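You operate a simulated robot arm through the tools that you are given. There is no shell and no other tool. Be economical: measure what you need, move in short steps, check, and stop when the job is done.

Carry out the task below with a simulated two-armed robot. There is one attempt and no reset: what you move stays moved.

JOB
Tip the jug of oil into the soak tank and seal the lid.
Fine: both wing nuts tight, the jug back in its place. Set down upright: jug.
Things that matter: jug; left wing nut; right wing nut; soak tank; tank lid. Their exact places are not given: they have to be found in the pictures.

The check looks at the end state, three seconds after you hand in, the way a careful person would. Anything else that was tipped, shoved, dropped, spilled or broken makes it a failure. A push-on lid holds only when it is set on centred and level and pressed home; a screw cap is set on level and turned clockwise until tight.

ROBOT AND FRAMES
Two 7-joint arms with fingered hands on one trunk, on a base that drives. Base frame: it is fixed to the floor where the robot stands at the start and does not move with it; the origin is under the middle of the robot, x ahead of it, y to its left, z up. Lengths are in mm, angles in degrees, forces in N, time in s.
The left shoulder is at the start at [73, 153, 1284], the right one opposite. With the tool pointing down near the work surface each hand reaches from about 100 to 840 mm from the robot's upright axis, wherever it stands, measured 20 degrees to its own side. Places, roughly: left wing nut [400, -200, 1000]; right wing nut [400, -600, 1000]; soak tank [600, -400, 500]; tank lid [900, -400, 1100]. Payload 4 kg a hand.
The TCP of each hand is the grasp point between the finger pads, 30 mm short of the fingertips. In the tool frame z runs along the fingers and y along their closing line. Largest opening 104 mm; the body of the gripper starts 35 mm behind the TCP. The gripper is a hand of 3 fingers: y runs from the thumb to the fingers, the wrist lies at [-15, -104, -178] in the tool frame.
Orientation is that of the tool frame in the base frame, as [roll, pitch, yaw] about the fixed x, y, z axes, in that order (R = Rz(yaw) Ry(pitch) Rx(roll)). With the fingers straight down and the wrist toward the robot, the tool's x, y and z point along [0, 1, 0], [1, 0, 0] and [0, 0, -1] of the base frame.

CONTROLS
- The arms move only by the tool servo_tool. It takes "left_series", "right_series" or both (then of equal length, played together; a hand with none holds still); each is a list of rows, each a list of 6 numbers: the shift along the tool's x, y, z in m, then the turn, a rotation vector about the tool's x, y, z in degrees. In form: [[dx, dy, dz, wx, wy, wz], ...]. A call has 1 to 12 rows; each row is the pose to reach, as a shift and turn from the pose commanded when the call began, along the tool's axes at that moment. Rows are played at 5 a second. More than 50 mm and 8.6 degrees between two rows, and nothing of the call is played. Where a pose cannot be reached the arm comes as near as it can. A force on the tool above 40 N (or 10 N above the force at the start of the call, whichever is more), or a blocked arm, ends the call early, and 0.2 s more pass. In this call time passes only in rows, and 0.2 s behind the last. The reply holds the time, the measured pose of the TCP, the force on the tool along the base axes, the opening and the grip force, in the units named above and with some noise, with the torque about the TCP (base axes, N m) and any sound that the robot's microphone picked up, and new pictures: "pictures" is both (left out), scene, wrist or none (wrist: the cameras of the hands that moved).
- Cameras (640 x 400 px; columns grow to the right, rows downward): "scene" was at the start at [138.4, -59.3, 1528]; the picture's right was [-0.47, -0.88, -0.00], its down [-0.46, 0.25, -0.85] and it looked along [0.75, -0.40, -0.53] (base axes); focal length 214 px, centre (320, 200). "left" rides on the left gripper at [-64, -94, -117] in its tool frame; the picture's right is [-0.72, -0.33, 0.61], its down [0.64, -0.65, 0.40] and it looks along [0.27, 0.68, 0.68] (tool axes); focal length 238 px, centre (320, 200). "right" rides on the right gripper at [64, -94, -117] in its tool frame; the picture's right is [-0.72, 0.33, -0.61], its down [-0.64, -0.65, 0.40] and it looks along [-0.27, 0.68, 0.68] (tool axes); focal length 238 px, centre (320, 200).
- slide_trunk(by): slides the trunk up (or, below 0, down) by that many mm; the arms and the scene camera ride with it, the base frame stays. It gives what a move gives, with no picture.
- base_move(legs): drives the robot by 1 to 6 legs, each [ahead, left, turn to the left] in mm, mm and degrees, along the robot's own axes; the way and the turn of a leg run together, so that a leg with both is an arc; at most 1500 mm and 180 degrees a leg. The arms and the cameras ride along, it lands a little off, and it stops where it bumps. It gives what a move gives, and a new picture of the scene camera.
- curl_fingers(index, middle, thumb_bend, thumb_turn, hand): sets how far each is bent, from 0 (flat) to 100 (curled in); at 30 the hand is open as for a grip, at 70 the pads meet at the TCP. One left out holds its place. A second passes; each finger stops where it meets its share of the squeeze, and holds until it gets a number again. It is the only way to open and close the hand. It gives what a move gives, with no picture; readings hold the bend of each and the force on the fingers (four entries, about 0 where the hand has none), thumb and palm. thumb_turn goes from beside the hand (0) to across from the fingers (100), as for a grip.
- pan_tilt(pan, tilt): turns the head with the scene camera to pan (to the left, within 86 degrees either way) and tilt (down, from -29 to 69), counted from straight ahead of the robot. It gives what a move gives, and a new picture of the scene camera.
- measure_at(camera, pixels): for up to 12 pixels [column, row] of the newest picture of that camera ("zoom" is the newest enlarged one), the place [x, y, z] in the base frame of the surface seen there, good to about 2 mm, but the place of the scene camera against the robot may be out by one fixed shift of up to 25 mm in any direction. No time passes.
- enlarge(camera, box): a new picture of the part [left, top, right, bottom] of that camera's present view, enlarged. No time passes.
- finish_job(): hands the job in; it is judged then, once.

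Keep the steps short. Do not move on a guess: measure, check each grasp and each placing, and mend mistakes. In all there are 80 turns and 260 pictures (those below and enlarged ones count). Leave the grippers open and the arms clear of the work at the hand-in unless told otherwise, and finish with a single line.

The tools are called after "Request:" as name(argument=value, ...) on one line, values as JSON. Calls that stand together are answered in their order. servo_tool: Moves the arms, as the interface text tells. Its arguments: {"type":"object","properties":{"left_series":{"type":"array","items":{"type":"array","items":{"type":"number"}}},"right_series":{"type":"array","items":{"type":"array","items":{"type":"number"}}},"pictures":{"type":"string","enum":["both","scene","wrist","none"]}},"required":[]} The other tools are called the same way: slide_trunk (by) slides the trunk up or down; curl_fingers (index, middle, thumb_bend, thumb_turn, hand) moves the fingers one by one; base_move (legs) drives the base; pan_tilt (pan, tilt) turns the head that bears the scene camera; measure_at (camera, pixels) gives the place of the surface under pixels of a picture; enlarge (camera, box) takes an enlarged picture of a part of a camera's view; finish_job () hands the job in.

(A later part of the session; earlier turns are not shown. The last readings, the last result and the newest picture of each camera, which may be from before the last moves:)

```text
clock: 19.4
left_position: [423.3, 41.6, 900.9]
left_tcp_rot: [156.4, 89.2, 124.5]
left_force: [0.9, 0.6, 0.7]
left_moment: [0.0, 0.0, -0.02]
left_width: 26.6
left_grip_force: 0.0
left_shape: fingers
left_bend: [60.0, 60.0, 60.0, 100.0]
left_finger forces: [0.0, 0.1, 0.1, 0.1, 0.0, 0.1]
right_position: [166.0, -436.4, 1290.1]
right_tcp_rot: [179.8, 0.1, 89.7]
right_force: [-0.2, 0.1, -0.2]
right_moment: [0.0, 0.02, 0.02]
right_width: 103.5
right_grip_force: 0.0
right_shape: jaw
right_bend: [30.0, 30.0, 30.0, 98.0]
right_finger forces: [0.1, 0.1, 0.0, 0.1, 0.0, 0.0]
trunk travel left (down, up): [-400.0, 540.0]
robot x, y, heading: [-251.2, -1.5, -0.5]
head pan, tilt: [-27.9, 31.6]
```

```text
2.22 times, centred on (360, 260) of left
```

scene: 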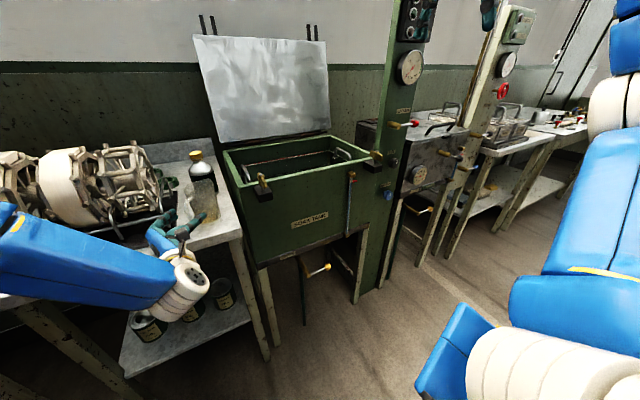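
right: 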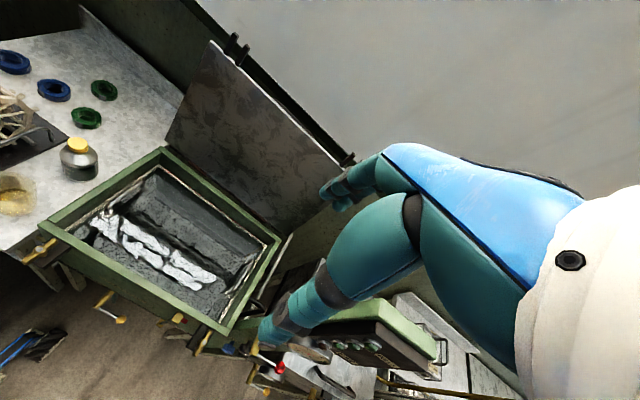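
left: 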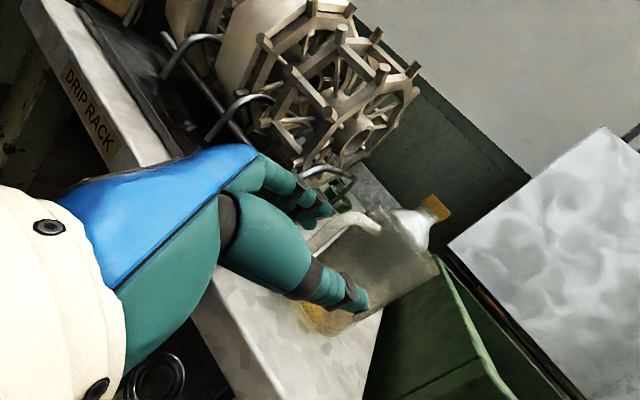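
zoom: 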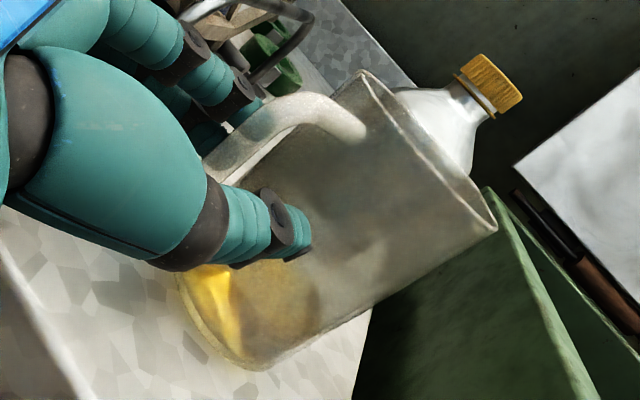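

The handle lies between the pads and nothing has been touched yet. I'll close fully.

Request:
curl_fingers(hand="left", index=80, middle=80, thumb_bend=80)

Request:
servo_tool(left_series=[[-0.005, 0, 0, 0, 0, 0], [-0.01, 0, 0, 0, 0, 0], [-0.02, 0, 0, 0, 0, 0]], pictures="wrist")

Request:
enlarge(camera="scene", box=[150, 150, 240, 240])

```text
clock: 20.4
left_position: [422.3, 41.8, 901.0]
left_tcp_rot: [156.2, 89.0, 124.3]
left_force: [-0.9, -0.5, 0.6]
left_moment: [-0.03, -0.08, -0.02]
left_width: 0.1
left_grip_force: 3.8
left_shape: fingers
left_bend: [74.0, 78.0, 75.0, 100.0]
left_finger forces: [0.0, 7.8, 0.0, 0.0, 0.2, 0.0]
right_position: [165.8, -436.4, 1288.8]
right_tcp_rot: [179.8, 0.1, 89.5]
right_force: [0.2, 0.8, -0.2]
right_moment: [-0.01, 0.01, 0.04]
right_width: 103.9
right_grip_force: 0.0
right_shape: jaw
right_bend: [30.0, 30.0, 30.0, 98.0]
right_finger forces: [0.0, 0.1, 0.1, 0.0, 0.1, 0.0]
trunk travel left (down, up): [-400.0, 540.0]
robot x, y, heading: [-251.9, 4.1, -0.4]
head pan, tilt: [-27.9, 31.6]
```

```text
clock: 21.2
left_position: [422.8, 41.5, 921.3]
left_tcp_rot: [165.3, 89.2, 133.4]
left_force: [0.2, 0.4, -0.2]
left_moment: [0.01, 0.02, 0.04]
left_width: 0.0
left_grip_force: 0.0
left_shape: fingers
left_bend: [74.0, 79.0, 74.0, 100.0]
left_finger forces: [0.0, 0.0, 0.1, 0.0, 0.0, 0.1]
right_position: [164.9, -435.4, 1289.6]
right_tcp_rot: [179.8, 0.0, 89.6]
right_force: [0.8, 0.1, 0.6]
right_moment: [-0.01, -0.02, -0.02]
right_width: 103.9
right_grip_force: 0.0
right_shape: jaw
right_bend: [30.0, 30.0, 30.0, 98.0]
right_finger forces: [0.0, 0.0, 0.1, 0.0, 0.0, 0.0]
trunk travel left (down, up): [-400.0, 540.0]
robot x, y, heading: [-251.5, -1.9, -0.3]
head pan, tilt: [-27.9, 31.6]
```

left: 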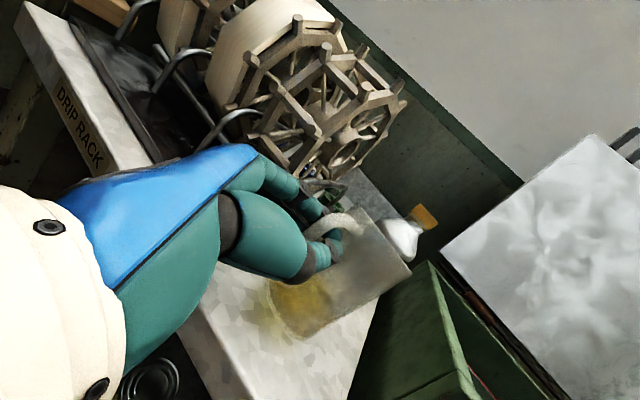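

```text
4.44 times, centred on (195, 195) of scene
```

zoom: 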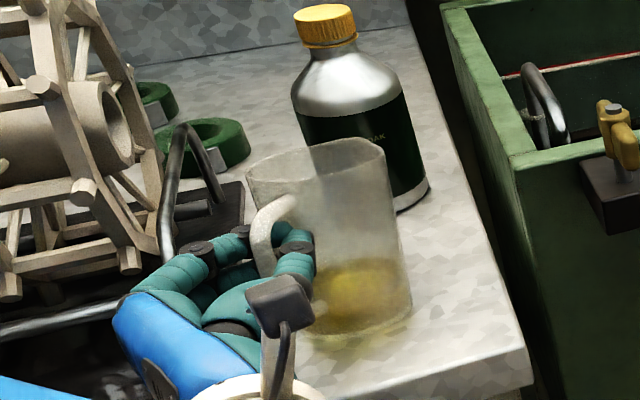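

The fingers met with nothing between them: grip force 0, width 0. I'll look closely at where the handle is relative to the fingers.

Request:
enlarge(camera="left", box=[280, 180, 376, 280])

Request:
enlarge(camera="scene", box=[170, 180, 230, 230])

Request:
measure_at(camera="zoom", pixels=[[240, 90], [205, 150], [200, 190], [225, 100]])

Request:
measure_at(camera="left", pixels=[[340, 222], [318, 225], [355, 222], [305, 233], [345, 250], [372, 215], [408, 272], [290, 325]])

```text
4.00 times, centred on (328, 230) of left
```

zoom: 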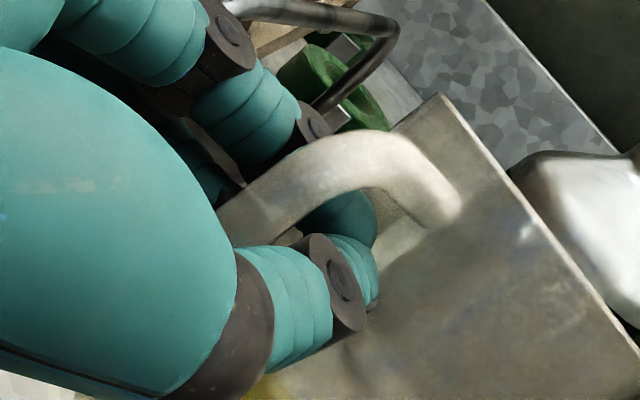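

```text
8.00 times, centred on (200, 205) of scene
```

zoom: 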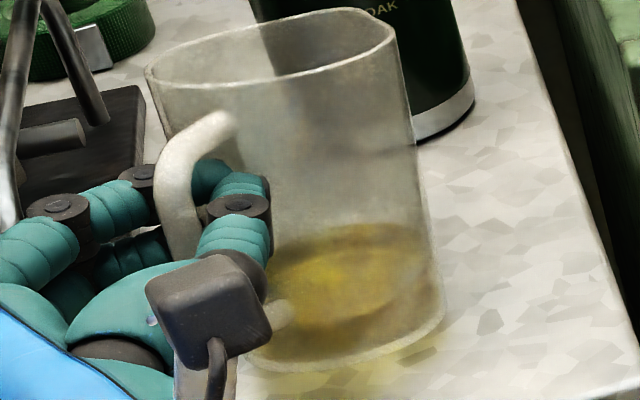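

```text
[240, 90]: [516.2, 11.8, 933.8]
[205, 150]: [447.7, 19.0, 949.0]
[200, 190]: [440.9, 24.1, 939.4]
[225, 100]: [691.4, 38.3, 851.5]
```

```text
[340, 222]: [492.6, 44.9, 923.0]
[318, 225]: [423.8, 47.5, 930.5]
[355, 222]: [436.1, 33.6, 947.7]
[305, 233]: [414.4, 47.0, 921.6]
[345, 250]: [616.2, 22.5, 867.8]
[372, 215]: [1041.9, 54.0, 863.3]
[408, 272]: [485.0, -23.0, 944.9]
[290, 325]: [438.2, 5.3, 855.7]
```

Request:
measure_at(camera="zoom", pixels=[[150, 75], [200, 88], [280, 85], [390, 35], [370, 10], [340, 366], [440, 310], [445, 325], [300, 385], [360, 380]])

Request:
measure_at(camera="left", pixels=[[360, 206], [385, 237], [409, 274], [345, 318], [296, 337], [272, 308], [330, 340], [262, 320]])

Request:
enlarge(camera="left", box=[250, 200, 430, 350])

```text
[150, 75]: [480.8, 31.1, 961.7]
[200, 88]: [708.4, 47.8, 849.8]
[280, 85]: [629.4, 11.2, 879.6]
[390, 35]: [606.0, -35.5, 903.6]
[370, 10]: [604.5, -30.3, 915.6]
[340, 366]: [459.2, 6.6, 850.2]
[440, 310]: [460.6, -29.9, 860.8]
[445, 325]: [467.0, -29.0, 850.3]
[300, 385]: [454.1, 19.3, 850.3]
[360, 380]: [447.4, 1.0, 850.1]
```

```text
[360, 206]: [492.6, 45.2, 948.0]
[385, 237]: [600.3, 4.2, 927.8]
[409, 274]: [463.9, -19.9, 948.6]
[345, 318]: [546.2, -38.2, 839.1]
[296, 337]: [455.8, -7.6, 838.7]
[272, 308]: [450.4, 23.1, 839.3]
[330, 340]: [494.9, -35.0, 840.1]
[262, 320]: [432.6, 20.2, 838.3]
```

```text
2.67 times, centred on (340, 275) of left
```

zoom: 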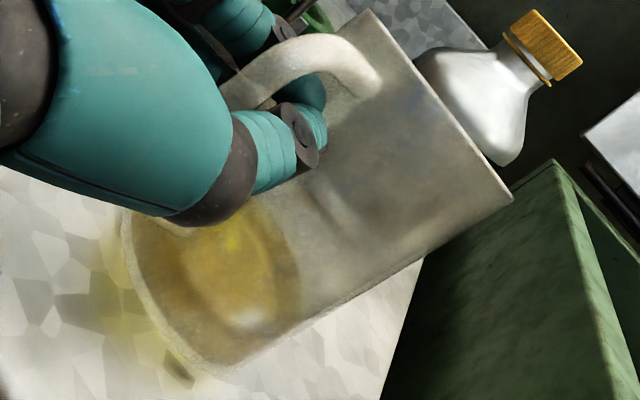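

The fingers closed in a ring around the bar, hooked inside the loop, and the jug hangs only a few mm up. I'll lower it back, open slightly, retract 12 mm so the bar sits between the pads, and close again.

Request:
servo_tool(left_series=[[0.01, 0, 0, 0, 0, 0], [0.02, 0, 0, 0, 0, 0]], pictures="none")

Request:
curl_fingers(hand="left", index=56, middle=56, thumb_bend=56)

Request:
servo_tool(left_series=[[0, 0, -0.006, 0, 0, 0], [0, 0, -0.012, 0, 0, 0]], pictures="wrist")

Request:
enlarge(camera="left", box=[250, 180, 430, 350])

Request:
enlarge(camera="scene", box=[150, 160, 240, 240])

```text
clock: 21.8
left_position: [421.5, 43.3, 902.1]
left_tcp_rot: [135.1, 89.4, 103.2]
left_force: [-0.9, -0.2, 5.4]
left_moment: [-0.08, -0.11, -0.02]
left_width: 0.2
left_grip_force: 4.7
left_shape: fingers
left_bend: [75.0, 79.0, 74.0, 100.0]
left_finger forces: [0.1, 8.6, 0.0, 0.1, 0.1, 0.0]
right_position: [164.0, -436.8, 1289.5]
right_tcp_rot: [179.6, 0.1, 89.6]
right_force: [0.1, 0.3, -0.9]
right_moment: [0.0, 0.01, -0.01]
right_width: 104.1
right_grip_force: 0.0
right_shape: jaw
right_bend: [30.0, 30.0, 30.0, 98.0]
right_finger forces: [0.1, 0.0, 0.0, 0.0, 0.0, 0.0]
trunk travel left (down, up): [-400.0, 540.0]
robot x, y, heading: [-251.1, 0.7, -0.4]
head pan, tilt: [-27.9, 31.6]
```

```text
clock: 22.8
left_position: [422.2, 41.6, 900.1]
left_tcp_rot: [158.2, 89.2, 126.2]
left_force: [0.1, 1.1, 0.7]
left_moment: [-0.02, 0.03, 0.0]
left_width: 35.9
left_grip_force: 0.1
left_shape: fingers
left_bend: [56.0, 56.0, 56.0, 100.0]
left_finger forces: [0.0, 0.1, 0.1, 0.0, 0.0, 0.1]
right_position: [166.4, -437.1, 1290.0]
right_tcp_rot: [179.9, 0.2, 89.5]
right_force: [-0.1, -0.1, 0.0]
right_moment: [-0.03, 0.03, -0.01]
right_width: 103.4
right_grip_force: 0.1
right_shape: jaw
right_bend: [30.0, 30.0, 30.0, 98.0]
right_finger forces: [0.0, 0.0, 0.0, 0.0, 0.0, 0.0]
trunk travel left (down, up): [-400.0, 540.0]
robot x, y, heading: [-251.5, -1.2, -0.4]
head pan, tilt: [-27.9, 31.6]
```

```text
clock: 23.4
left_position: [412.4, 48.1, 901.6]
left_tcp_rot: [156.9, 89.2, 125.0]
left_force: [-0.6, 0.7, -0.3]
left_moment: [0.03, 0.0, -0.01]
left_width: 35.7
left_grip_force: 0.1
left_shape: fingers
left_bend: [56.0, 56.0, 56.0, 100.0]
left_finger forces: [0.0, 0.1, 0.0, 0.0, 0.0, 0.0]
right_position: [165.9, -436.2, 1290.1]
right_tcp_rot: [179.8, 0.1, 89.4]
right_force: [0.1, 0.4, -0.1]
right_moment: [0.01, 0.01, 0.0]
right_width: 103.7
right_grip_force: 0.1
right_shape: jaw
right_bend: [30.0, 30.0, 30.0, 98.0]
right_finger forces: [0.0, 0.0, 0.1, 0.1, 0.0, 0.0]
trunk travel left (down, up): [-400.0, 540.0]
robot x, y, heading: [-249.2, -3.3, -0.3]
head pan, tilt: [-27.9, 31.6]
```

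left: 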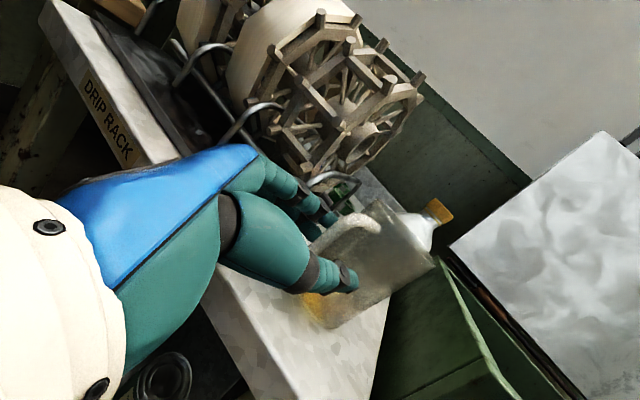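

```text
2.35 times, centred on (340, 265) of left
```

zoom: 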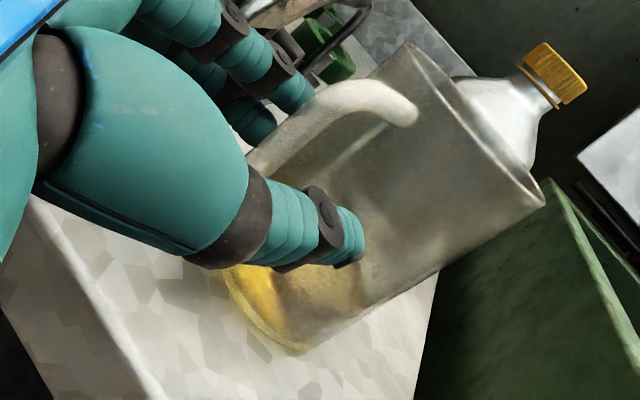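

```text
5.00 times, centred on (195, 200) of scene
```

zoom: 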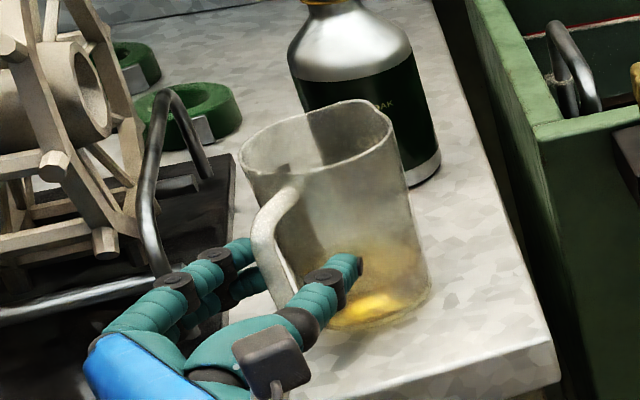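

Request:
measure_at(camera="left", pixels=[[326, 238], [318, 246], [340, 228], [360, 226], [372, 201], [413, 280], [301, 330], [352, 275], [347, 265]])

Request:
measure_at(camera="zoom", pixels=[[262, 230], [268, 260], [280, 290], [242, 155], [392, 112], [340, 325], [425, 290], [285, 200]])

```text
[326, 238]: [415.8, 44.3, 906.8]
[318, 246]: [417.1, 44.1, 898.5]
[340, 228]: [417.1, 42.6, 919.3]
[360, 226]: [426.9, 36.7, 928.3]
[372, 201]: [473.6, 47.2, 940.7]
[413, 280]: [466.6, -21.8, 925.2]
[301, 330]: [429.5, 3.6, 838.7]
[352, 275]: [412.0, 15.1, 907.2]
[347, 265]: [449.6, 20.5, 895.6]
```

```text
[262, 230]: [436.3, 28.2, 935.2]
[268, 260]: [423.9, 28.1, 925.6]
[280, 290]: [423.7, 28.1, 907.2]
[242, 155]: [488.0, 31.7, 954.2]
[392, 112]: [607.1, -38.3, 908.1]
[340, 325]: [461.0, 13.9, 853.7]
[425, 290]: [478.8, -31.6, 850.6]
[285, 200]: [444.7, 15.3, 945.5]
```

The jug slid about 9 mm with the hand. The bar's face is now 6 mm beyond the TCP, so I'll retract another 6 mm and close.

Request:
servo_tool(left_series=[[0, 0, -0.006, 0, 0, 0]], pictures="none")

Request:
curl_fingers(hand="left", index=80, middle=80, thumb_bend=80)

Request:
enlarge(camera="scene", box=[150, 160, 240, 240])

Request:
enlarge(camera="left", box=[250, 180, 430, 350])

```text
clock: 23.8
left_position: [407.1, 52.8, 902.1]
left_tcp_rot: [158.4, 89.1, 126.6]
left_force: [-0.4, 0.1, -0.3]
left_moment: [0.01, -0.01, 0.0]
left_width: 35.9
left_grip_force: 0.1
left_shape: fingers
left_bend: [56.0, 56.0, 56.0, 100.0]
left_finger forces: [0.0, 0.1, 0.0, 0.1, 0.0, 0.0]
right_position: [164.9, -437.3, 1288.5]
right_tcp_rot: [179.7, 0.1, 89.6]
right_force: [-0.2, 0.5, 0.1]
right_moment: [0.01, -0.01, 0.0]
right_width: 103.6
right_grip_force: 0.0
right_shape: jaw
right_bend: [30.0, 30.0, 30.0, 98.0]
right_finger forces: [0.1, 0.0, 0.1, 0.0, 0.0, 0.1]
trunk travel left (down, up): [-400.0, 540.0]
robot x, y, heading: [-248.5, 3.3, -0.3]
head pan, tilt: [-27.9, 31.6]
```

```text
clock: 24.8
left_position: [406.5, 52.8, 901.8]
left_tcp_rot: [165.2, 89.2, 133.3]
left_force: [-0.3, 0.0, 0.6]
left_moment: [0.0, -0.04, -0.01]
left_width: 0.0
left_grip_force: 3.7
left_shape: fingers
left_bend: [76.0, 78.0, 74.0, 100.0]
left_finger forces: [0.1, 8.0, 0.0, 0.1, 0.0, 0.1]
right_position: [166.1, -435.8, 1288.9]
right_tcp_rot: [179.7, 0.1, 89.6]
right_force: [0.0, 0.0, 0.1]
right_moment: [0.02, -0.01, -0.01]
right_width: 103.8
right_grip_force: 0.1
right_shape: jaw
right_bend: [30.0, 30.0, 30.0, 98.0]
right_finger forces: [0.0, 0.1, 0.1, 0.0, 0.0, 0.0]
trunk travel left (down, up): [-400.0, 540.0]
robot x, y, heading: [-250.8, 0.3, -0.4]
head pan, tilt: [-27.9, 31.6]
```

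```text
5.00 times, centred on (195, 200) of scene
```

zoom: 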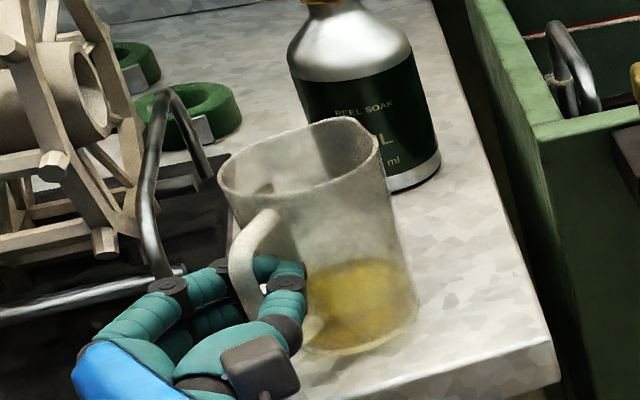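

```text
2.35 times, centred on (340, 265) of left
```

zoom: 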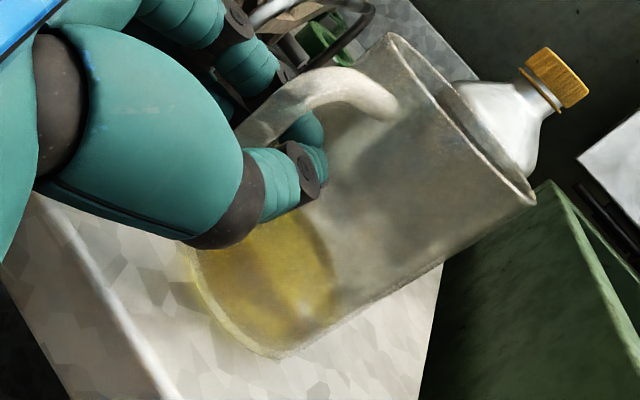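

The closed fingers form an O-shaped ring, and the thin bar floats inside it. The tips are about 30 mm past it, so the pinch spot must be nearer the fingertips. I'll open to 52 and measure where the bar is now.

Request:
curl_fingers(hand="left", index=52, middle=52, thumb_bend=52)

Request:
servo_tool(left_series=[[0, 0, -0.002, 0, 0, 0]], pictures="both")

Request:
enlarge(camera="left", box=[280, 190, 376, 290])

Request:
enlarge(camera="scene", box=[160, 175, 232, 235])

```text
clock: 25.8
left_position: [407.9, 51.8, 901.5]
left_tcp_rot: [155.1, 89.1, 123.3]
left_force: [0.0, 0.8, 0.6]
left_moment: [-0.02, -0.01, 0.0]
left_width: 46.0
left_grip_force: 0.1
left_shape: fingers
left_bend: [52.0, 52.0, 52.0, 100.0]
left_finger forces: [0.0, 0.0, 0.0, 0.0, 0.0, 0.1]
right_position: [164.3, -435.8, 1289.2]
right_tcp_rot: [179.8, 0.1, 89.6]
right_force: [-0.5, 0.1, -0.1]
right_moment: [-0.02, -0.02, -0.02]
right_width: 103.6
right_grip_force: 0.1
right_shape: jaw
right_bend: [30.0, 30.0, 30.0, 98.0]
right_finger forces: [0.0, 0.0, 0.1, 0.0, 0.0, 0.0]
trunk travel left (down, up): [-400.0, 540.0]
robot x, y, heading: [-253.6, 1.5, -0.3]
head pan, tilt: [-27.9, 31.6]
```

```text
clock: 26.2
left_position: [405.9, 51.7, 902.1]
left_tcp_rot: [153.9, 89.2, 122.1]
left_force: [0.3, 0.2, -0.3]
left_moment: [-0.03, 0.0, -0.02]
left_width: 46.0
left_grip_force: 0.0
left_shape: fingers
left_bend: [52.0, 52.0, 52.0, 100.0]
left_finger forces: [0.0, 0.0, 0.0, 0.0, 0.1, 0.0]
right_position: [165.9, -436.4, 1290.2]
right_tcp_rot: [179.8, 0.1, 89.6]
right_force: [1.1, 0.3, -0.8]
right_moment: [-0.01, 0.02, 0.03]
right_width: 103.6
right_grip_force: 0.0
right_shape: jaw
right_bend: [30.0, 30.0, 30.0, 98.0]
right_finger forces: [0.0, 0.1, 0.0, 0.1, 0.0, 0.0]
trunk travel left (down, up): [-400.0, 540.0]
robot x, y, heading: [-252.6, -1.6, -0.2]
head pan, tilt: [-27.9, 31.6]
```

scene: 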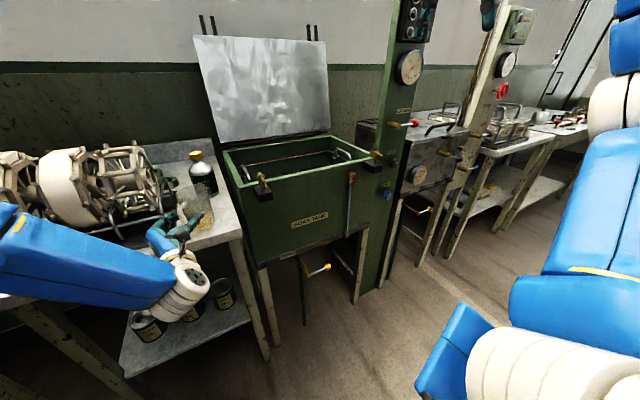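
left: 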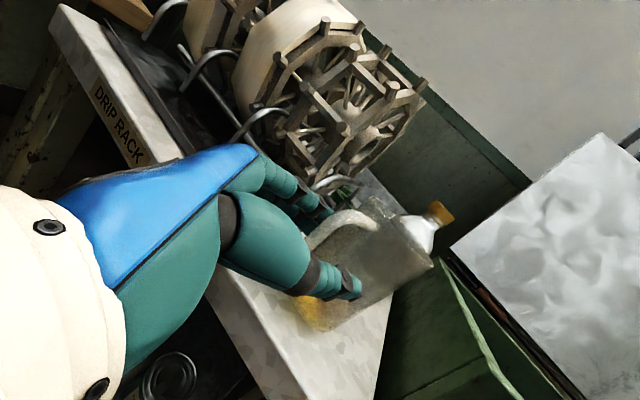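

```text
4.00 times, centred on (328, 240) of left
```

zoom: 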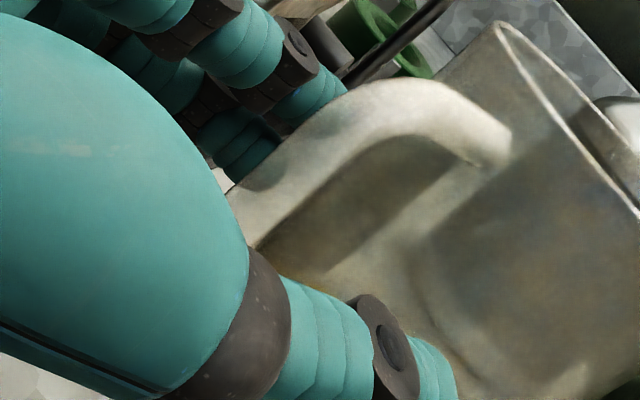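

```text
6.67 times, centred on (196, 205) of scene
```

zoom: 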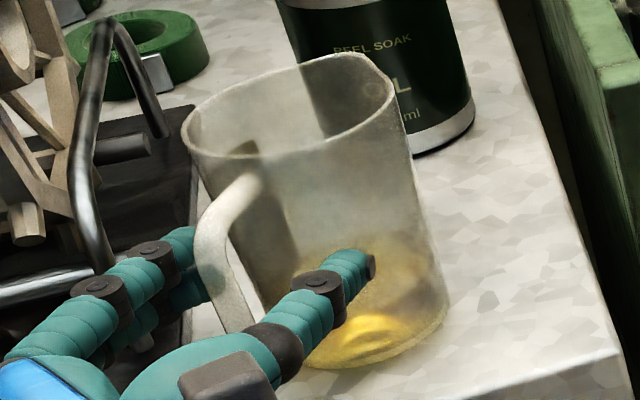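

Request:
measure_at(camera="left", pixels=[[313, 237], [317, 242], [323, 225], [326, 231], [333, 217], [343, 215], [310, 245], [321, 221], [370, 200], [412, 274]])

Request:
measure_at(camera="zoom", pixels=[[205, 240], [215, 220], [230, 270], [186, 140], [400, 90], [320, 365], [445, 310], [225, 300], [365, 268], [190, 245]])

```text
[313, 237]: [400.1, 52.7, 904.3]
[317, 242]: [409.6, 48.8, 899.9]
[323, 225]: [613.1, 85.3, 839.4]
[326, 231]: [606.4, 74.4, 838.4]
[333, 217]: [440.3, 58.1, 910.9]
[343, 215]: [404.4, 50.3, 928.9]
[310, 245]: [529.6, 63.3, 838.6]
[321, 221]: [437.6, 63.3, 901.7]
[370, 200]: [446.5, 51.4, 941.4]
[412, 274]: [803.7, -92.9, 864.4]
```

```text
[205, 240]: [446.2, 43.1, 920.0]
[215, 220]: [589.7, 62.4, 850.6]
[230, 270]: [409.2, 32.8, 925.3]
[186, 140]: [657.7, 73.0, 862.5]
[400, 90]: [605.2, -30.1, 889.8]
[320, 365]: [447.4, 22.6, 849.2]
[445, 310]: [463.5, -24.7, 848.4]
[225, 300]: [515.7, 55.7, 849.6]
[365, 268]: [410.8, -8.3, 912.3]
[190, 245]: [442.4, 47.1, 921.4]
```

The bar is right at the TCP, and the ring has dragged the jug about 25 mm toward me. I'll retract 18 mm so that the distal pads meet on the bar, then close in small stages.

Request:
servo_tool(left_series=[[0, 0, -0.009, 0, 0, 0], [0, 0, -0.018, 0, 0, 0]], pictures="none")

Request:
curl_fingers(hand="left", index=64, middle=64, thumb_bend=64)

Request:
enlarge(camera="scene", box=[160, 175, 232, 235])

```text
clock: 26.8
left_position: [390.5, 61.5, 903.5]
left_tcp_rot: [160.7, 89.2, 128.7]
left_force: [-0.4, -0.1, 0.5]
left_moment: [0.0, 0.0, -0.01]
left_width: 46.3
left_grip_force: 0.0
left_shape: fingers
left_bend: [52.0, 52.0, 52.0, 100.0]
left_finger forces: [0.0, 0.0, 0.0, 0.0, 0.1, 0.0]
right_position: [164.7, -435.8, 1289.6]
right_tcp_rot: [179.8, 0.1, 89.6]
right_force: [0.0, 0.5, 0.2]
right_moment: [0.0, -0.03, -0.01]
right_width: 103.9
right_grip_force: 0.0
right_shape: jaw
right_bend: [30.0, 30.0, 30.0, 98.0]
right_finger forces: [0.0, 0.0, 0.1, 0.1, 0.0, 0.0]
trunk travel left (down, up): [-400.0, 540.0]
robot x, y, heading: [-253.2, 4.7, -0.6]
head pan, tilt: [-27.9, 31.6]
```

```text
clock: 27.8
left_position: [389.8, 61.3, 902.3]
left_tcp_rot: [152.6, 89.2, 120.7]
left_force: [-0.3, -0.5, 0.5]
left_moment: [-0.01, 0.06, 0.01]
left_width: 16.6
left_grip_force: 0.1
left_shape: fingers
left_bend: [64.0, 64.0, 64.0, 100.0]
left_finger forces: [0.1, 0.1, 0.0, 0.0, 0.1, 0.0]
right_position: [167.0, -436.7, 1290.5]
right_tcp_rot: [179.9, 0.2, 89.6]
right_force: [0.7, 0.7, -0.1]
right_moment: [0.01, -0.03, 0.0]
right_width: 103.6
right_grip_force: 0.0
right_shape: jaw
right_bend: [30.0, 30.0, 30.0, 98.0]
right_finger forces: [0.0, 0.1, 0.0, 0.0, 0.0, 0.1]
trunk travel left (down, up): [-400.0, 540.0]
robot x, y, heading: [-253.5, 0.8, -0.4]
head pan, tilt: [-27.9, 31.6]
```

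```text
6.67 times, centred on (196, 205) of scene
```

zoom: 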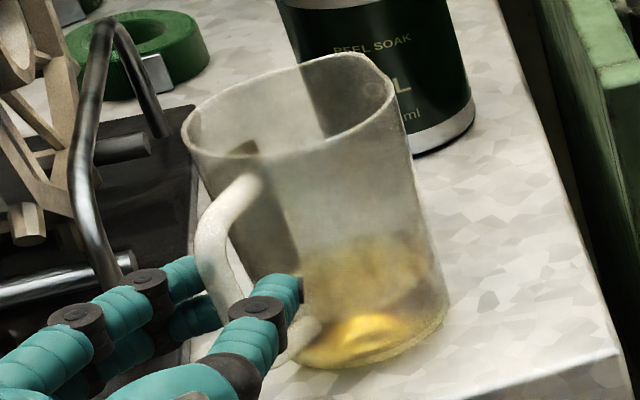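

The jug stayed put, and the bar is now between the distal pads. I'll close onto it.

Request:
curl_fingers(hand="left", index=80, middle=80, thumb_bend=80)

Request:
enlarge(camera="scene", box=[160, 175, 232, 235])

Request:
enlarge(camera="left", box=[280, 190, 376, 290])

```text
clock: 28.8
left_position: [390.5, 61.9, 903.4]
left_tcp_rot: [154.5, 89.2, 122.5]
left_force: [-0.1, 0.4, 1.9]
left_moment: [-0.04, -0.05, -0.07]
left_width: 0.0
left_grip_force: 3.6
left_shape: fingers
left_bend: [76.0, 78.0, 74.0, 100.0]
left_finger forces: [0.0, 7.3, 0.1, 0.1, 0.0, 0.1]
right_position: [165.3, -435.9, 1289.4]
right_tcp_rot: [179.9, 0.1, 89.6]
right_force: [-0.5, -0.3, -0.2]
right_moment: [-0.02, 0.01, 0.01]
right_width: 103.6
right_grip_force: 0.1
right_shape: jaw
right_bend: [30.0, 30.0, 30.0, 98.0]
right_finger forces: [0.1, 0.0, 0.1, 0.0, 0.1, 0.0]
trunk travel left (down, up): [-400.0, 540.0]
robot x, y, heading: [-254.4, 2.4, -0.2]
head pan, tilt: [-27.9, 31.6]
```

```text
6.67 times, centred on (196, 205) of scene
```

zoom: 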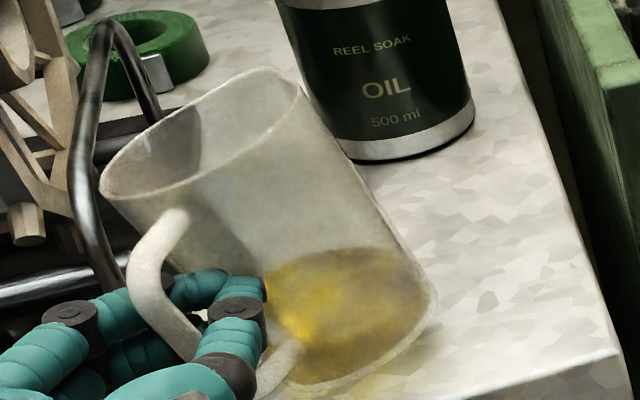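

```text
4.00 times, centred on (328, 240) of left
```

zoom: 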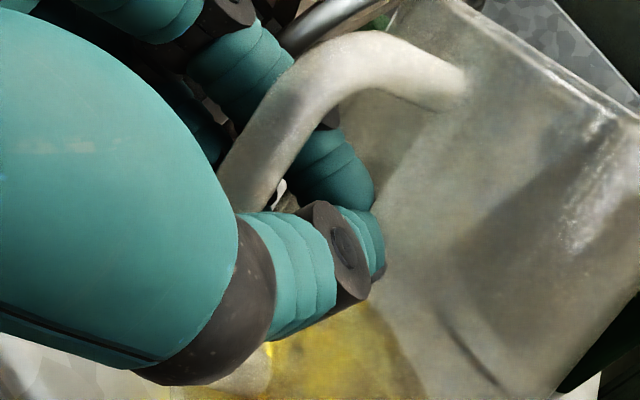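

The curling hooked the bar and tilted the jug, so this handle pinch doesn't hold. I'll open gradually so the jug settles back upright. After that I'll switch to a top grip on the 75 mm body with the right hand, which can later tip the spout to its own outer side.

Request:
curl_fingers(hand="left", index=72, middle=72, thumb_bend=70)

Request:
curl_fingers(hand="left", index=66, middle=66, thumb_bend=66)

Request:
enlarge(camera="scene", box=[160, 175, 232, 235])

Request:
curl_fingers(hand="left", index=50, middle=50, thumb_bend=50)

Request:
enlarge(camera="scene", box=[160, 175, 232, 235])

```text
clock: 29.8
left_position: [390.7, 61.1, 903.0]
left_tcp_rot: [161.2, 89.2, 129.4]
left_force: [0.0, -0.4, 0.2]
left_moment: [-0.03, 0.02, -0.04]
left_width: 0.2
left_grip_force: 0.0
left_shape: fingers
left_bend: [72.0, 72.0, 69.0, 100.0]
left_finger forces: [0.0, 0.1, 0.0, 0.1, 0.0, 0.1]
right_position: [165.0, -436.3, 1290.1]
right_tcp_rot: [179.8, 0.0, 89.6]
right_force: [0.5, 0.0, 0.0]
right_moment: [-0.01, 0.01, 0.01]
right_width: 103.5
right_grip_force: 0.0
right_shape: jaw
right_bend: [30.0, 30.0, 30.0, 98.0]
right_finger forces: [0.0, 0.0, 0.0, 0.0, 0.0, 0.0]
trunk travel left (down, up): [-400.0, 540.0]
robot x, y, heading: [-252.2, -1.9, -0.2]
head pan, tilt: [-27.9, 31.6]
```

```text
clock: 30.8
left_position: [390.7, 61.4, 901.8]
left_tcp_rot: [158.3, 89.1, 126.4]
left_force: [-0.4, -0.2, 0.1]
left_moment: [-0.01, -0.01, -0.02]
left_width: 10.1
left_grip_force: 0.1
left_shape: fingers
left_bend: [66.0, 66.0, 66.0, 100.0]
left_finger forces: [0.0, 0.0, 0.0, 0.0, 0.0, 0.0]
right_position: [164.6, -435.7, 1289.0]
right_tcp_rot: [179.8, 0.1, 89.7]
right_force: [0.1, 0.8, -0.1]
right_moment: [0.01, -0.01, -0.02]
right_width: 103.7
right_grip_force: 0.1
right_shape: jaw
right_bend: [30.0, 30.0, 30.0, 98.0]
right_finger forces: [0.1, 0.0, 0.0, 0.1, 0.1, 0.0]
trunk travel left (down, up): [-400.0, 540.0]
robot x, y, heading: [-254.7, -1.0, -0.7]
head pan, tilt: [-27.9, 31.6]
```

```text
6.67 times, centred on (196, 205) of scene
```

zoom: 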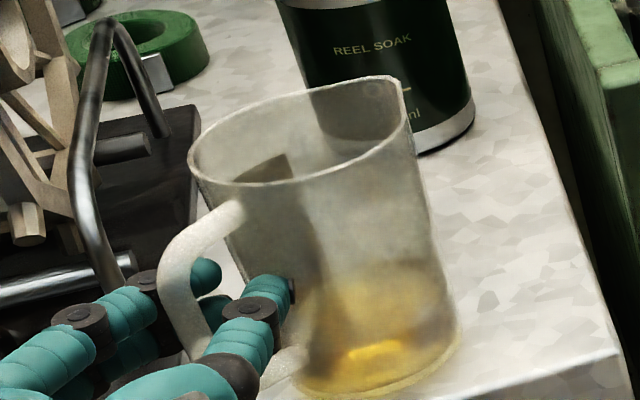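

```text
clock: 31.8
left_position: [390.8, 62.3, 902.2]
left_tcp_rot: [158.1, 89.3, 126.2]
left_force: [0.5, 0.0, -0.6]
left_moment: [0.02, -0.03, -0.02]
left_width: 51.2
left_grip_force: 0.0
left_shape: fingers
left_bend: [50.0, 50.0, 50.0, 100.0]
left_finger forces: [0.0, 0.0, 0.0, 0.0, 0.0, 0.1]
right_position: [165.9, -436.7, 1288.6]
right_tcp_rot: [179.8, 0.2, 89.7]
right_force: [-0.6, -0.2, -0.1]
right_moment: [-0.05, -0.01, -0.01]
right_width: 103.7
right_grip_force: 0.1
right_shape: jaw
right_bend: [30.0, 30.0, 30.0, 98.0]
right_finger forces: [0.0, 0.1, 0.0, 0.1, 0.1, 0.1]
trunk travel left (down, up): [-400.0, 540.0]
robot x, y, heading: [-251.4, -0.6, -0.5]
head pan, tilt: [-27.9, 31.6]
```

```text
6.67 times, centred on (196, 205) of scene
```

zoom: 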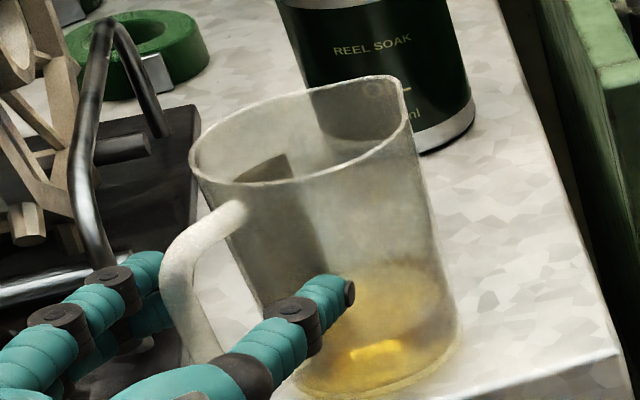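

The jug stands upright again with its oil. I'll withdraw the left hand straight back, then raise the trunk.

Request:
servo_tool(left_series=[[0, 0, -0.03, 0, 0, 0], [0, 0, -0.07, 0, 0, 0], [0, 0, -0.11, 0, 0, 0], [0, 0, -0.15, 0, 0, 0]], pictures="none")

Request:
slide_trunk(by=300)

Request:
pan_tilt(pan=-5, tilt=45)

```text
clock: 32.8
left_position: [261.9, 128.3, 905.7]
left_tcp_rot: [163.1, 89.2, 131.4]
left_force: [-0.7, -0.4, 0.6]
left_moment: [0.0, 0.0, 0.01]
left_width: 51.5
left_grip_force: 0.0
left_shape: fingers
left_bend: [50.0, 50.0, 50.0, 100.0]
left_finger forces: [0.0, 0.1, 0.0, 0.0, 0.0, 0.0]
left hand out of reach, approached as far as the arm can: row 4
right_position: [164.6, -436.8, 1289.8]
right_tcp_rot: [179.8, 0.0, 89.6]
right_force: [-1.2, -0.2, -0.7]
right_moment: [-0.01, 0.0, 0.0]
right_width: 103.5
right_grip_force: 0.1
right_shape: jaw
right_bend: [30.0, 30.0, 30.0, 98.0]
right_finger forces: [0.0, 0.1, 0.0, 0.0, 0.0, 0.0]
trunk travel left (down, up): [-400.0, 540.0]
robot x, y, heading: [-254.1, 0.8, -0.5]
head pan, tilt: [-27.9, 31.6]
```

```text
clock: 35.8
left_position: [261.2, 127.6, 1205.5]
left_tcp_rot: [167.4, 89.2, 135.9]
left_force: [0.7, 0.8, -0.7]
left_moment: [0.02, -0.02, -0.01]
left_width: 51.3
left_grip_force: 0.1
left_shape: fingers
left_bend: [50.0, 50.0, 50.0, 100.0]
left_finger forces: [0.1, 0.1, 0.1, 0.0, 0.0, 0.1]
right_position: [166.8, -436.4, 1588.3]
right_tcp_rot: [179.8, 0.1, 89.6]
right_force: [0.8, 0.3, 0.8]
right_moment: [0.02, -0.01, -0.04]
right_width: 103.5
right_grip_force: 0.0
right_shape: jaw
right_bend: [30.0, 30.0, 30.0, 98.0]
right_finger forces: [0.0, 0.1, 0.0, 0.0, 0.1, 0.0]
trunk travel left (down, up): [-700.0, 240.0]
robot x, y, heading: [-250.3, 3.3, -0.2]
head pan, tilt: [-27.9, 31.6]
```

```text
clock: 36.6
left_position: [262.2, 128.2, 1205.6]
left_tcp_rot: [174.4, 89.1, 142.6]
left_force: [-0.2, -0.3, 0.1]
left_moment: [0.02, -0.01, 0.01]
left_width: 51.7
left_grip_force: 0.0
left_shape: fingers
left_bend: [50.0, 50.0, 50.0, 100.0]
left_finger forces: [0.0, 0.0, 0.0, 0.0, 0.0, 0.1]
right_position: [164.0, -436.0, 1589.5]
right_tcp_rot: [179.8, 0.1, 89.6]
right_force: [0.2, -0.1, -0.2]
right_moment: [-0.01, 0.0, 0.01]
right_width: 103.8
right_grip_force: 0.1
right_shape: jaw
right_bend: [30.0, 30.0, 30.0, 98.0]
right_finger forces: [0.1, 0.0, 0.0, 0.0, 0.0, 0.0]
trunk travel left (down, up): [-700.0, 240.0]
robot x, y, heading: [-252.0, 1.3, -0.3]
head pan, tilt: [-5.0, 45.0]
```

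scene: 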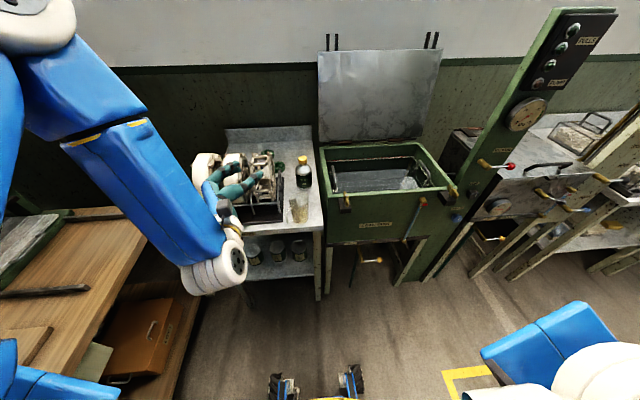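

Now I'll stand for the right-hand top grip, at about (0, -83) with heading +30°, so the jug is to the right and ahead.

Request:
base_move(legs=[[250, -84, 0], [0, 0, 30]])

```text
clock: 40.0
left_position: [376.4, 281.0, 1207.2]
left_tcp_rot: [153.6, 89.1, 152.4]
left_force: [0.0, -1.0, -0.7]
left_moment: [0.02, 0.0, -0.02]
left_width: 51.3
left_grip_force: 0.0
left_shape: fingers
left_bend: [50.0, 50.0, 50.0, 100.0]
left_finger forces: [0.1, 0.0, 0.1, 0.1, 0.0, 0.1]
right_position: [580.4, -255.4, 1589.8]
right_tcp_rot: [179.9, 0.1, 119.9]
right_force: [-0.5, -0.3, 1.0]
right_moment: [-0.02, 0.02, 0.0]
right_width: 103.7
right_grip_force: 0.1
right_shape: jaw
right_bend: [30.0, 30.0, 30.0, 98.0]
right_finger forces: [0.0, 0.0, 0.0, 0.0, 0.0, 0.0]
trunk travel left (down, up): [-700.0, 240.0]
robot x, y, heading: [-1.6, -85.8, 30.2]
head pan, tilt: [-5.0, 45.0]
```

scene: 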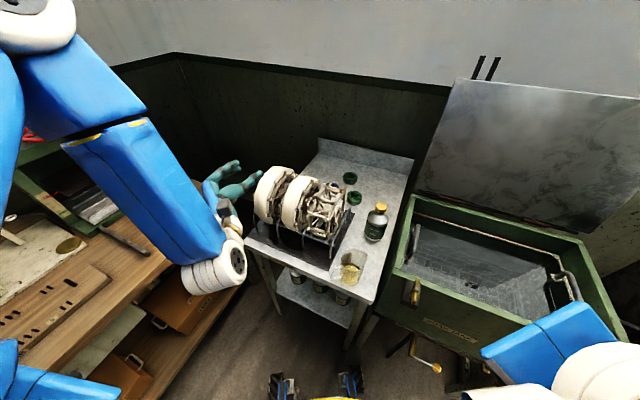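

I'll bring the right hand to about 170 mm above the jug rim while yawing it +28°, so the closing line ends up across the jug (azimuth 58°).

Request:
servo_tool(right_series=[[0.0242, 0.0027, 0.0392, 0, 0, -2.33], [0.0483, 0.0053, 0.0783, 0, 0, -4.67], [0.0725, 0.008, 0.1175, 0, 0, -7], [0.0967, 0.0107, 0.1567, 0, 0, -9.33], [0.1208, 0.0133, 0.1958, 0, 0, -11.67], [0.145, 0.016, 0.235, 0, 0, -14], [0.1692, 0.0187, 0.2742, 0, 0, -16.33], [0.1933, 0.0213, 0.3133, 0, 0, -18.67], [0.2175, 0.024, 0.3525, 0, 0, -21], [0.2417, 0.0267, 0.3917, 0, 0, -23.33], [0.2658, 0.0293, 0.4308, 0, 0, -25.67], [0.29, 0.032, 0.47, 0, 0, -28]], pictures="both")

Request:
enlarge(camera="scene", box=[280, 180, 440, 300])

```text
clock: 42.6
left_position: [375.7, 283.5, 1206.2]
left_tcp_rot: [166.4, 89.2, 165.3]
left_force: [0.3, -0.2, 0.6]
left_moment: [0.01, 0.0, -0.01]
left_width: 51.3
left_grip_force: 0.0
left_shape: fingers
left_bend: [50.0, 50.0, 50.0, 100.0]
left_finger forces: [0.0, 0.0, 0.0, 0.1, 0.0, 0.1]
right_position: [463.8, 17.5, 1118.9]
right_tcp_rot: [179.8, 0.2, 148.0]
right_force: [0.1, -0.5, -0.7]
right_moment: [0.0, -0.01, 0.01]
right_width: 103.8
right_grip_force: 0.0
right_shape: jaw
right_bend: [30.0, 30.0, 30.0, 98.0]
right_finger forces: [0.0, 0.0, 0.0, 0.0, 0.0, 0.1]
trunk travel left (down, up): [-700.0, 240.0]
robot x, y, heading: [-1.3, -89.5, 29.9]
head pan, tilt: [-5.0, 45.0]
```

scene: 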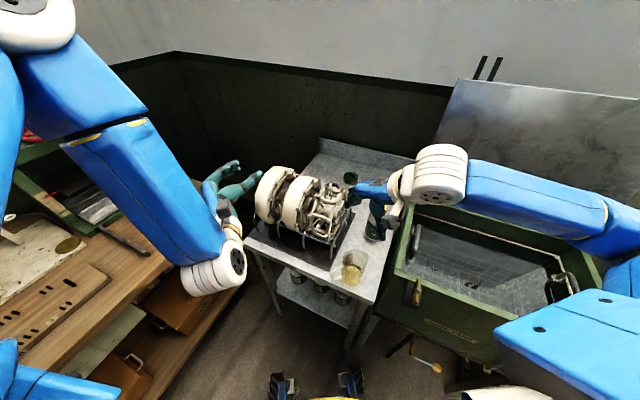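
right: 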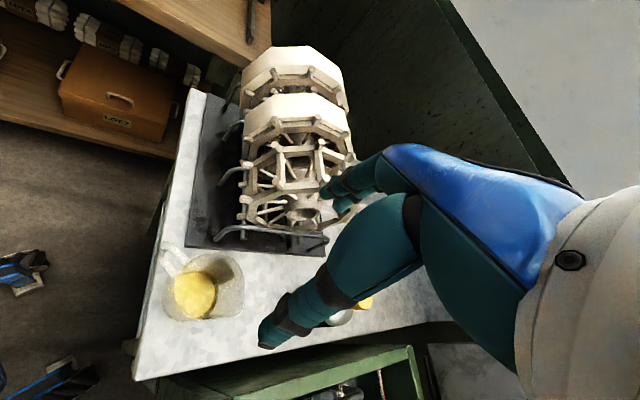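

```text
3.33 times, centred on (360, 240) of scene
```

zoom: 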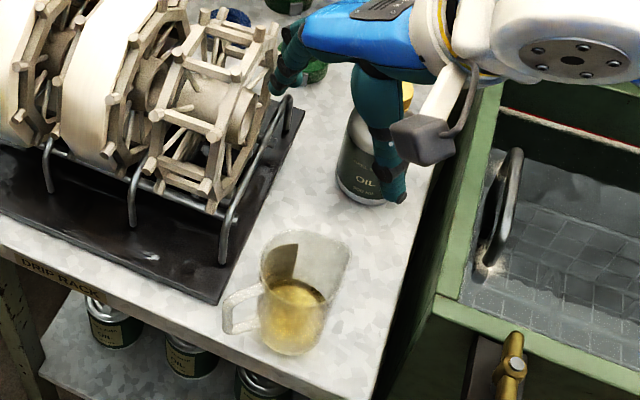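

I'll zoom in on the jug with the right camera and measure its rim and handle.

Request:
enlarge(camera="right", box=[135, 230, 263, 330])

Request:
measure_at(camera="zoom", pixels=[[290, 260], [250, 260], [335, 265], [290, 320], [295, 215]])

```text
4.00 times, centred on (199, 280) of right
```

zoom: 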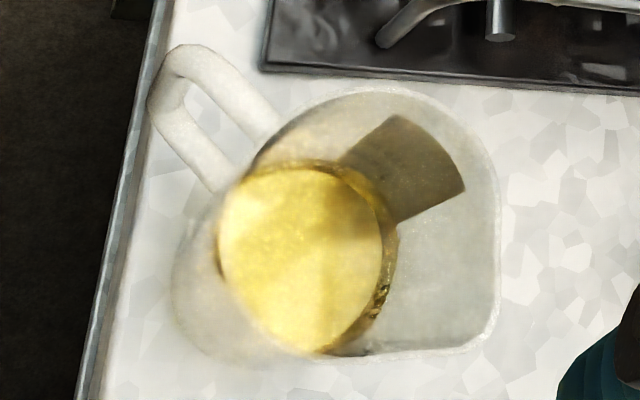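

```text
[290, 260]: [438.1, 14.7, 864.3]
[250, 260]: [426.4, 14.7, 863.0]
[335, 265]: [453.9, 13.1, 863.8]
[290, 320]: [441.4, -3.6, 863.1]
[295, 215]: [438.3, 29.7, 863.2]
```

Request:
measure_at(camera="zoom", pixels=[[498, 250], [370, 91], [480, 343], [247, 172], [400, 351], [293, 113], [440, 104], [488, 160], [180, 47], [152, 105], [200, 180], [175, 320]])

Request:
measure_at(camera="zoom", pixels=[[496, 230], [372, 94], [486, 338], [320, 357], [200, 60], [160, 90], [190, 160], [240, 95], [210, 350], [178, 290], [265, 120], [345, 355]])

```text
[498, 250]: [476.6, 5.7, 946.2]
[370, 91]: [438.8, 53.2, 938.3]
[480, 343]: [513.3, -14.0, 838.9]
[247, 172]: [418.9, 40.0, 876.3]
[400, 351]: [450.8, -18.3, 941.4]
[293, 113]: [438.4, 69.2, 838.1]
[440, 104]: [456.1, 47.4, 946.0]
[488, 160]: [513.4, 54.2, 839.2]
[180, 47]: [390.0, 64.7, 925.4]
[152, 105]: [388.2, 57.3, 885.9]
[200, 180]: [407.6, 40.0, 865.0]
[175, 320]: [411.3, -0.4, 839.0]
```

```text
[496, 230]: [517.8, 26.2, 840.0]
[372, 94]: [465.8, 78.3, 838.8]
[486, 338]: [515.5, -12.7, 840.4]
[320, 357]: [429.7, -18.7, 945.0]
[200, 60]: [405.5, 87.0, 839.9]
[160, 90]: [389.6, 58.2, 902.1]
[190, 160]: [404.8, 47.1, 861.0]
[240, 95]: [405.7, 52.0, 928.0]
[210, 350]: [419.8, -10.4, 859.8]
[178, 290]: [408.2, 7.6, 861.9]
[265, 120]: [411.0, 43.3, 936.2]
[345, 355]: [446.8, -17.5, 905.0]
```

The jug now stands at about (439, 17) with its handle at azimuth 139°. I'll centre over it, turn the hand +9° about the tool z so the closing line is at 49°, and lower to z≈1005 for a check.

Request:
servo_tool(right_series=[[0.01, -0.006, 0.03, 0, 0, 4.5], [0.021, -0.013, 0.07, 0, 0, 9], [0.021, -0.013, 0.114, 0, 0, 9]], pictures="both")

Request:
enlarge(camera="scene", box=[290, 190, 430, 300])

Request:
enlarge(camera="right", box=[120, 220, 340, 400])

```text
clock: 43.4
left_position: [373.7, 283.6, 1205.4]
left_tcp_rot: [160.7, 89.2, 159.6]
left_force: [0.4, -0.3, -0.1]
left_moment: [-0.01, -0.03, 0.01]
left_width: 51.5
left_grip_force: 0.0
left_shape: fingers
left_bend: [50.0, 50.0, 50.0, 100.0]
left_finger forces: [0.0, 0.0, 0.1, 0.0, 0.0, 0.1]
right_position: [440.6, 14.8, 1005.1]
right_tcp_rot: [179.8, 0.2, 138.9]
right_force: [-0.1, 0.1, 0.2]
right_moment: [0.01, 0.04, -0.02]
right_width: 103.6
right_grip_force: 0.1
right_shape: jaw
right_bend: [30.0, 30.0, 30.0, 98.0]
right_finger forces: [0.0, 0.0, 0.1, 0.0, 0.1, 0.0]
trunk travel left (down, up): [-700.0, 240.0]
robot x, y, heading: [-0.7, -89.2, 30.1]
head pan, tilt: [-5.0, 45.0]
```

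scene: 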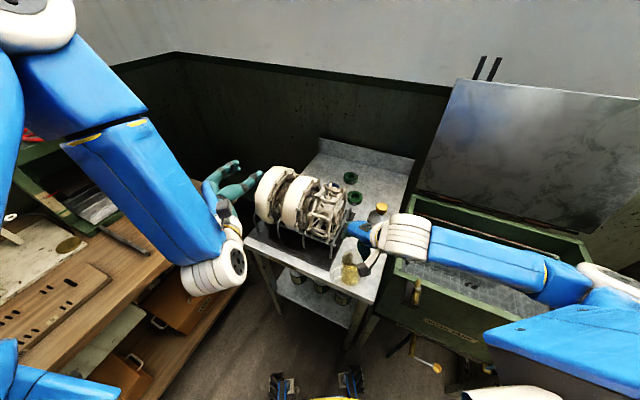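
right: 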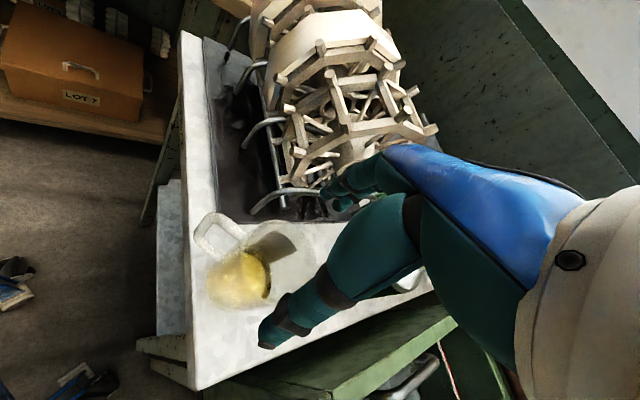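

```text
3.64 times, centred on (360, 245) of scene
```

zoom: 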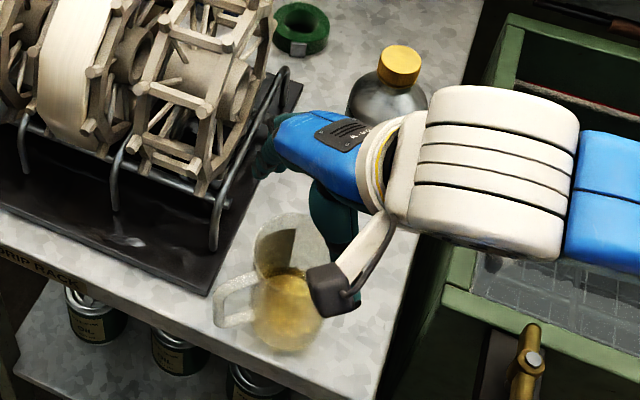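

```text
2.22 times, centred on (230, 310) of right
```

zoom: 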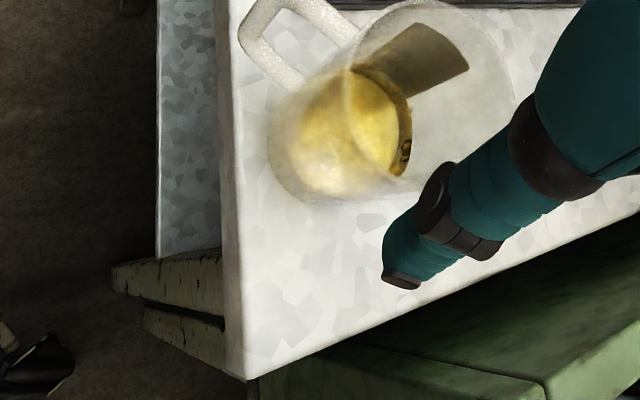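

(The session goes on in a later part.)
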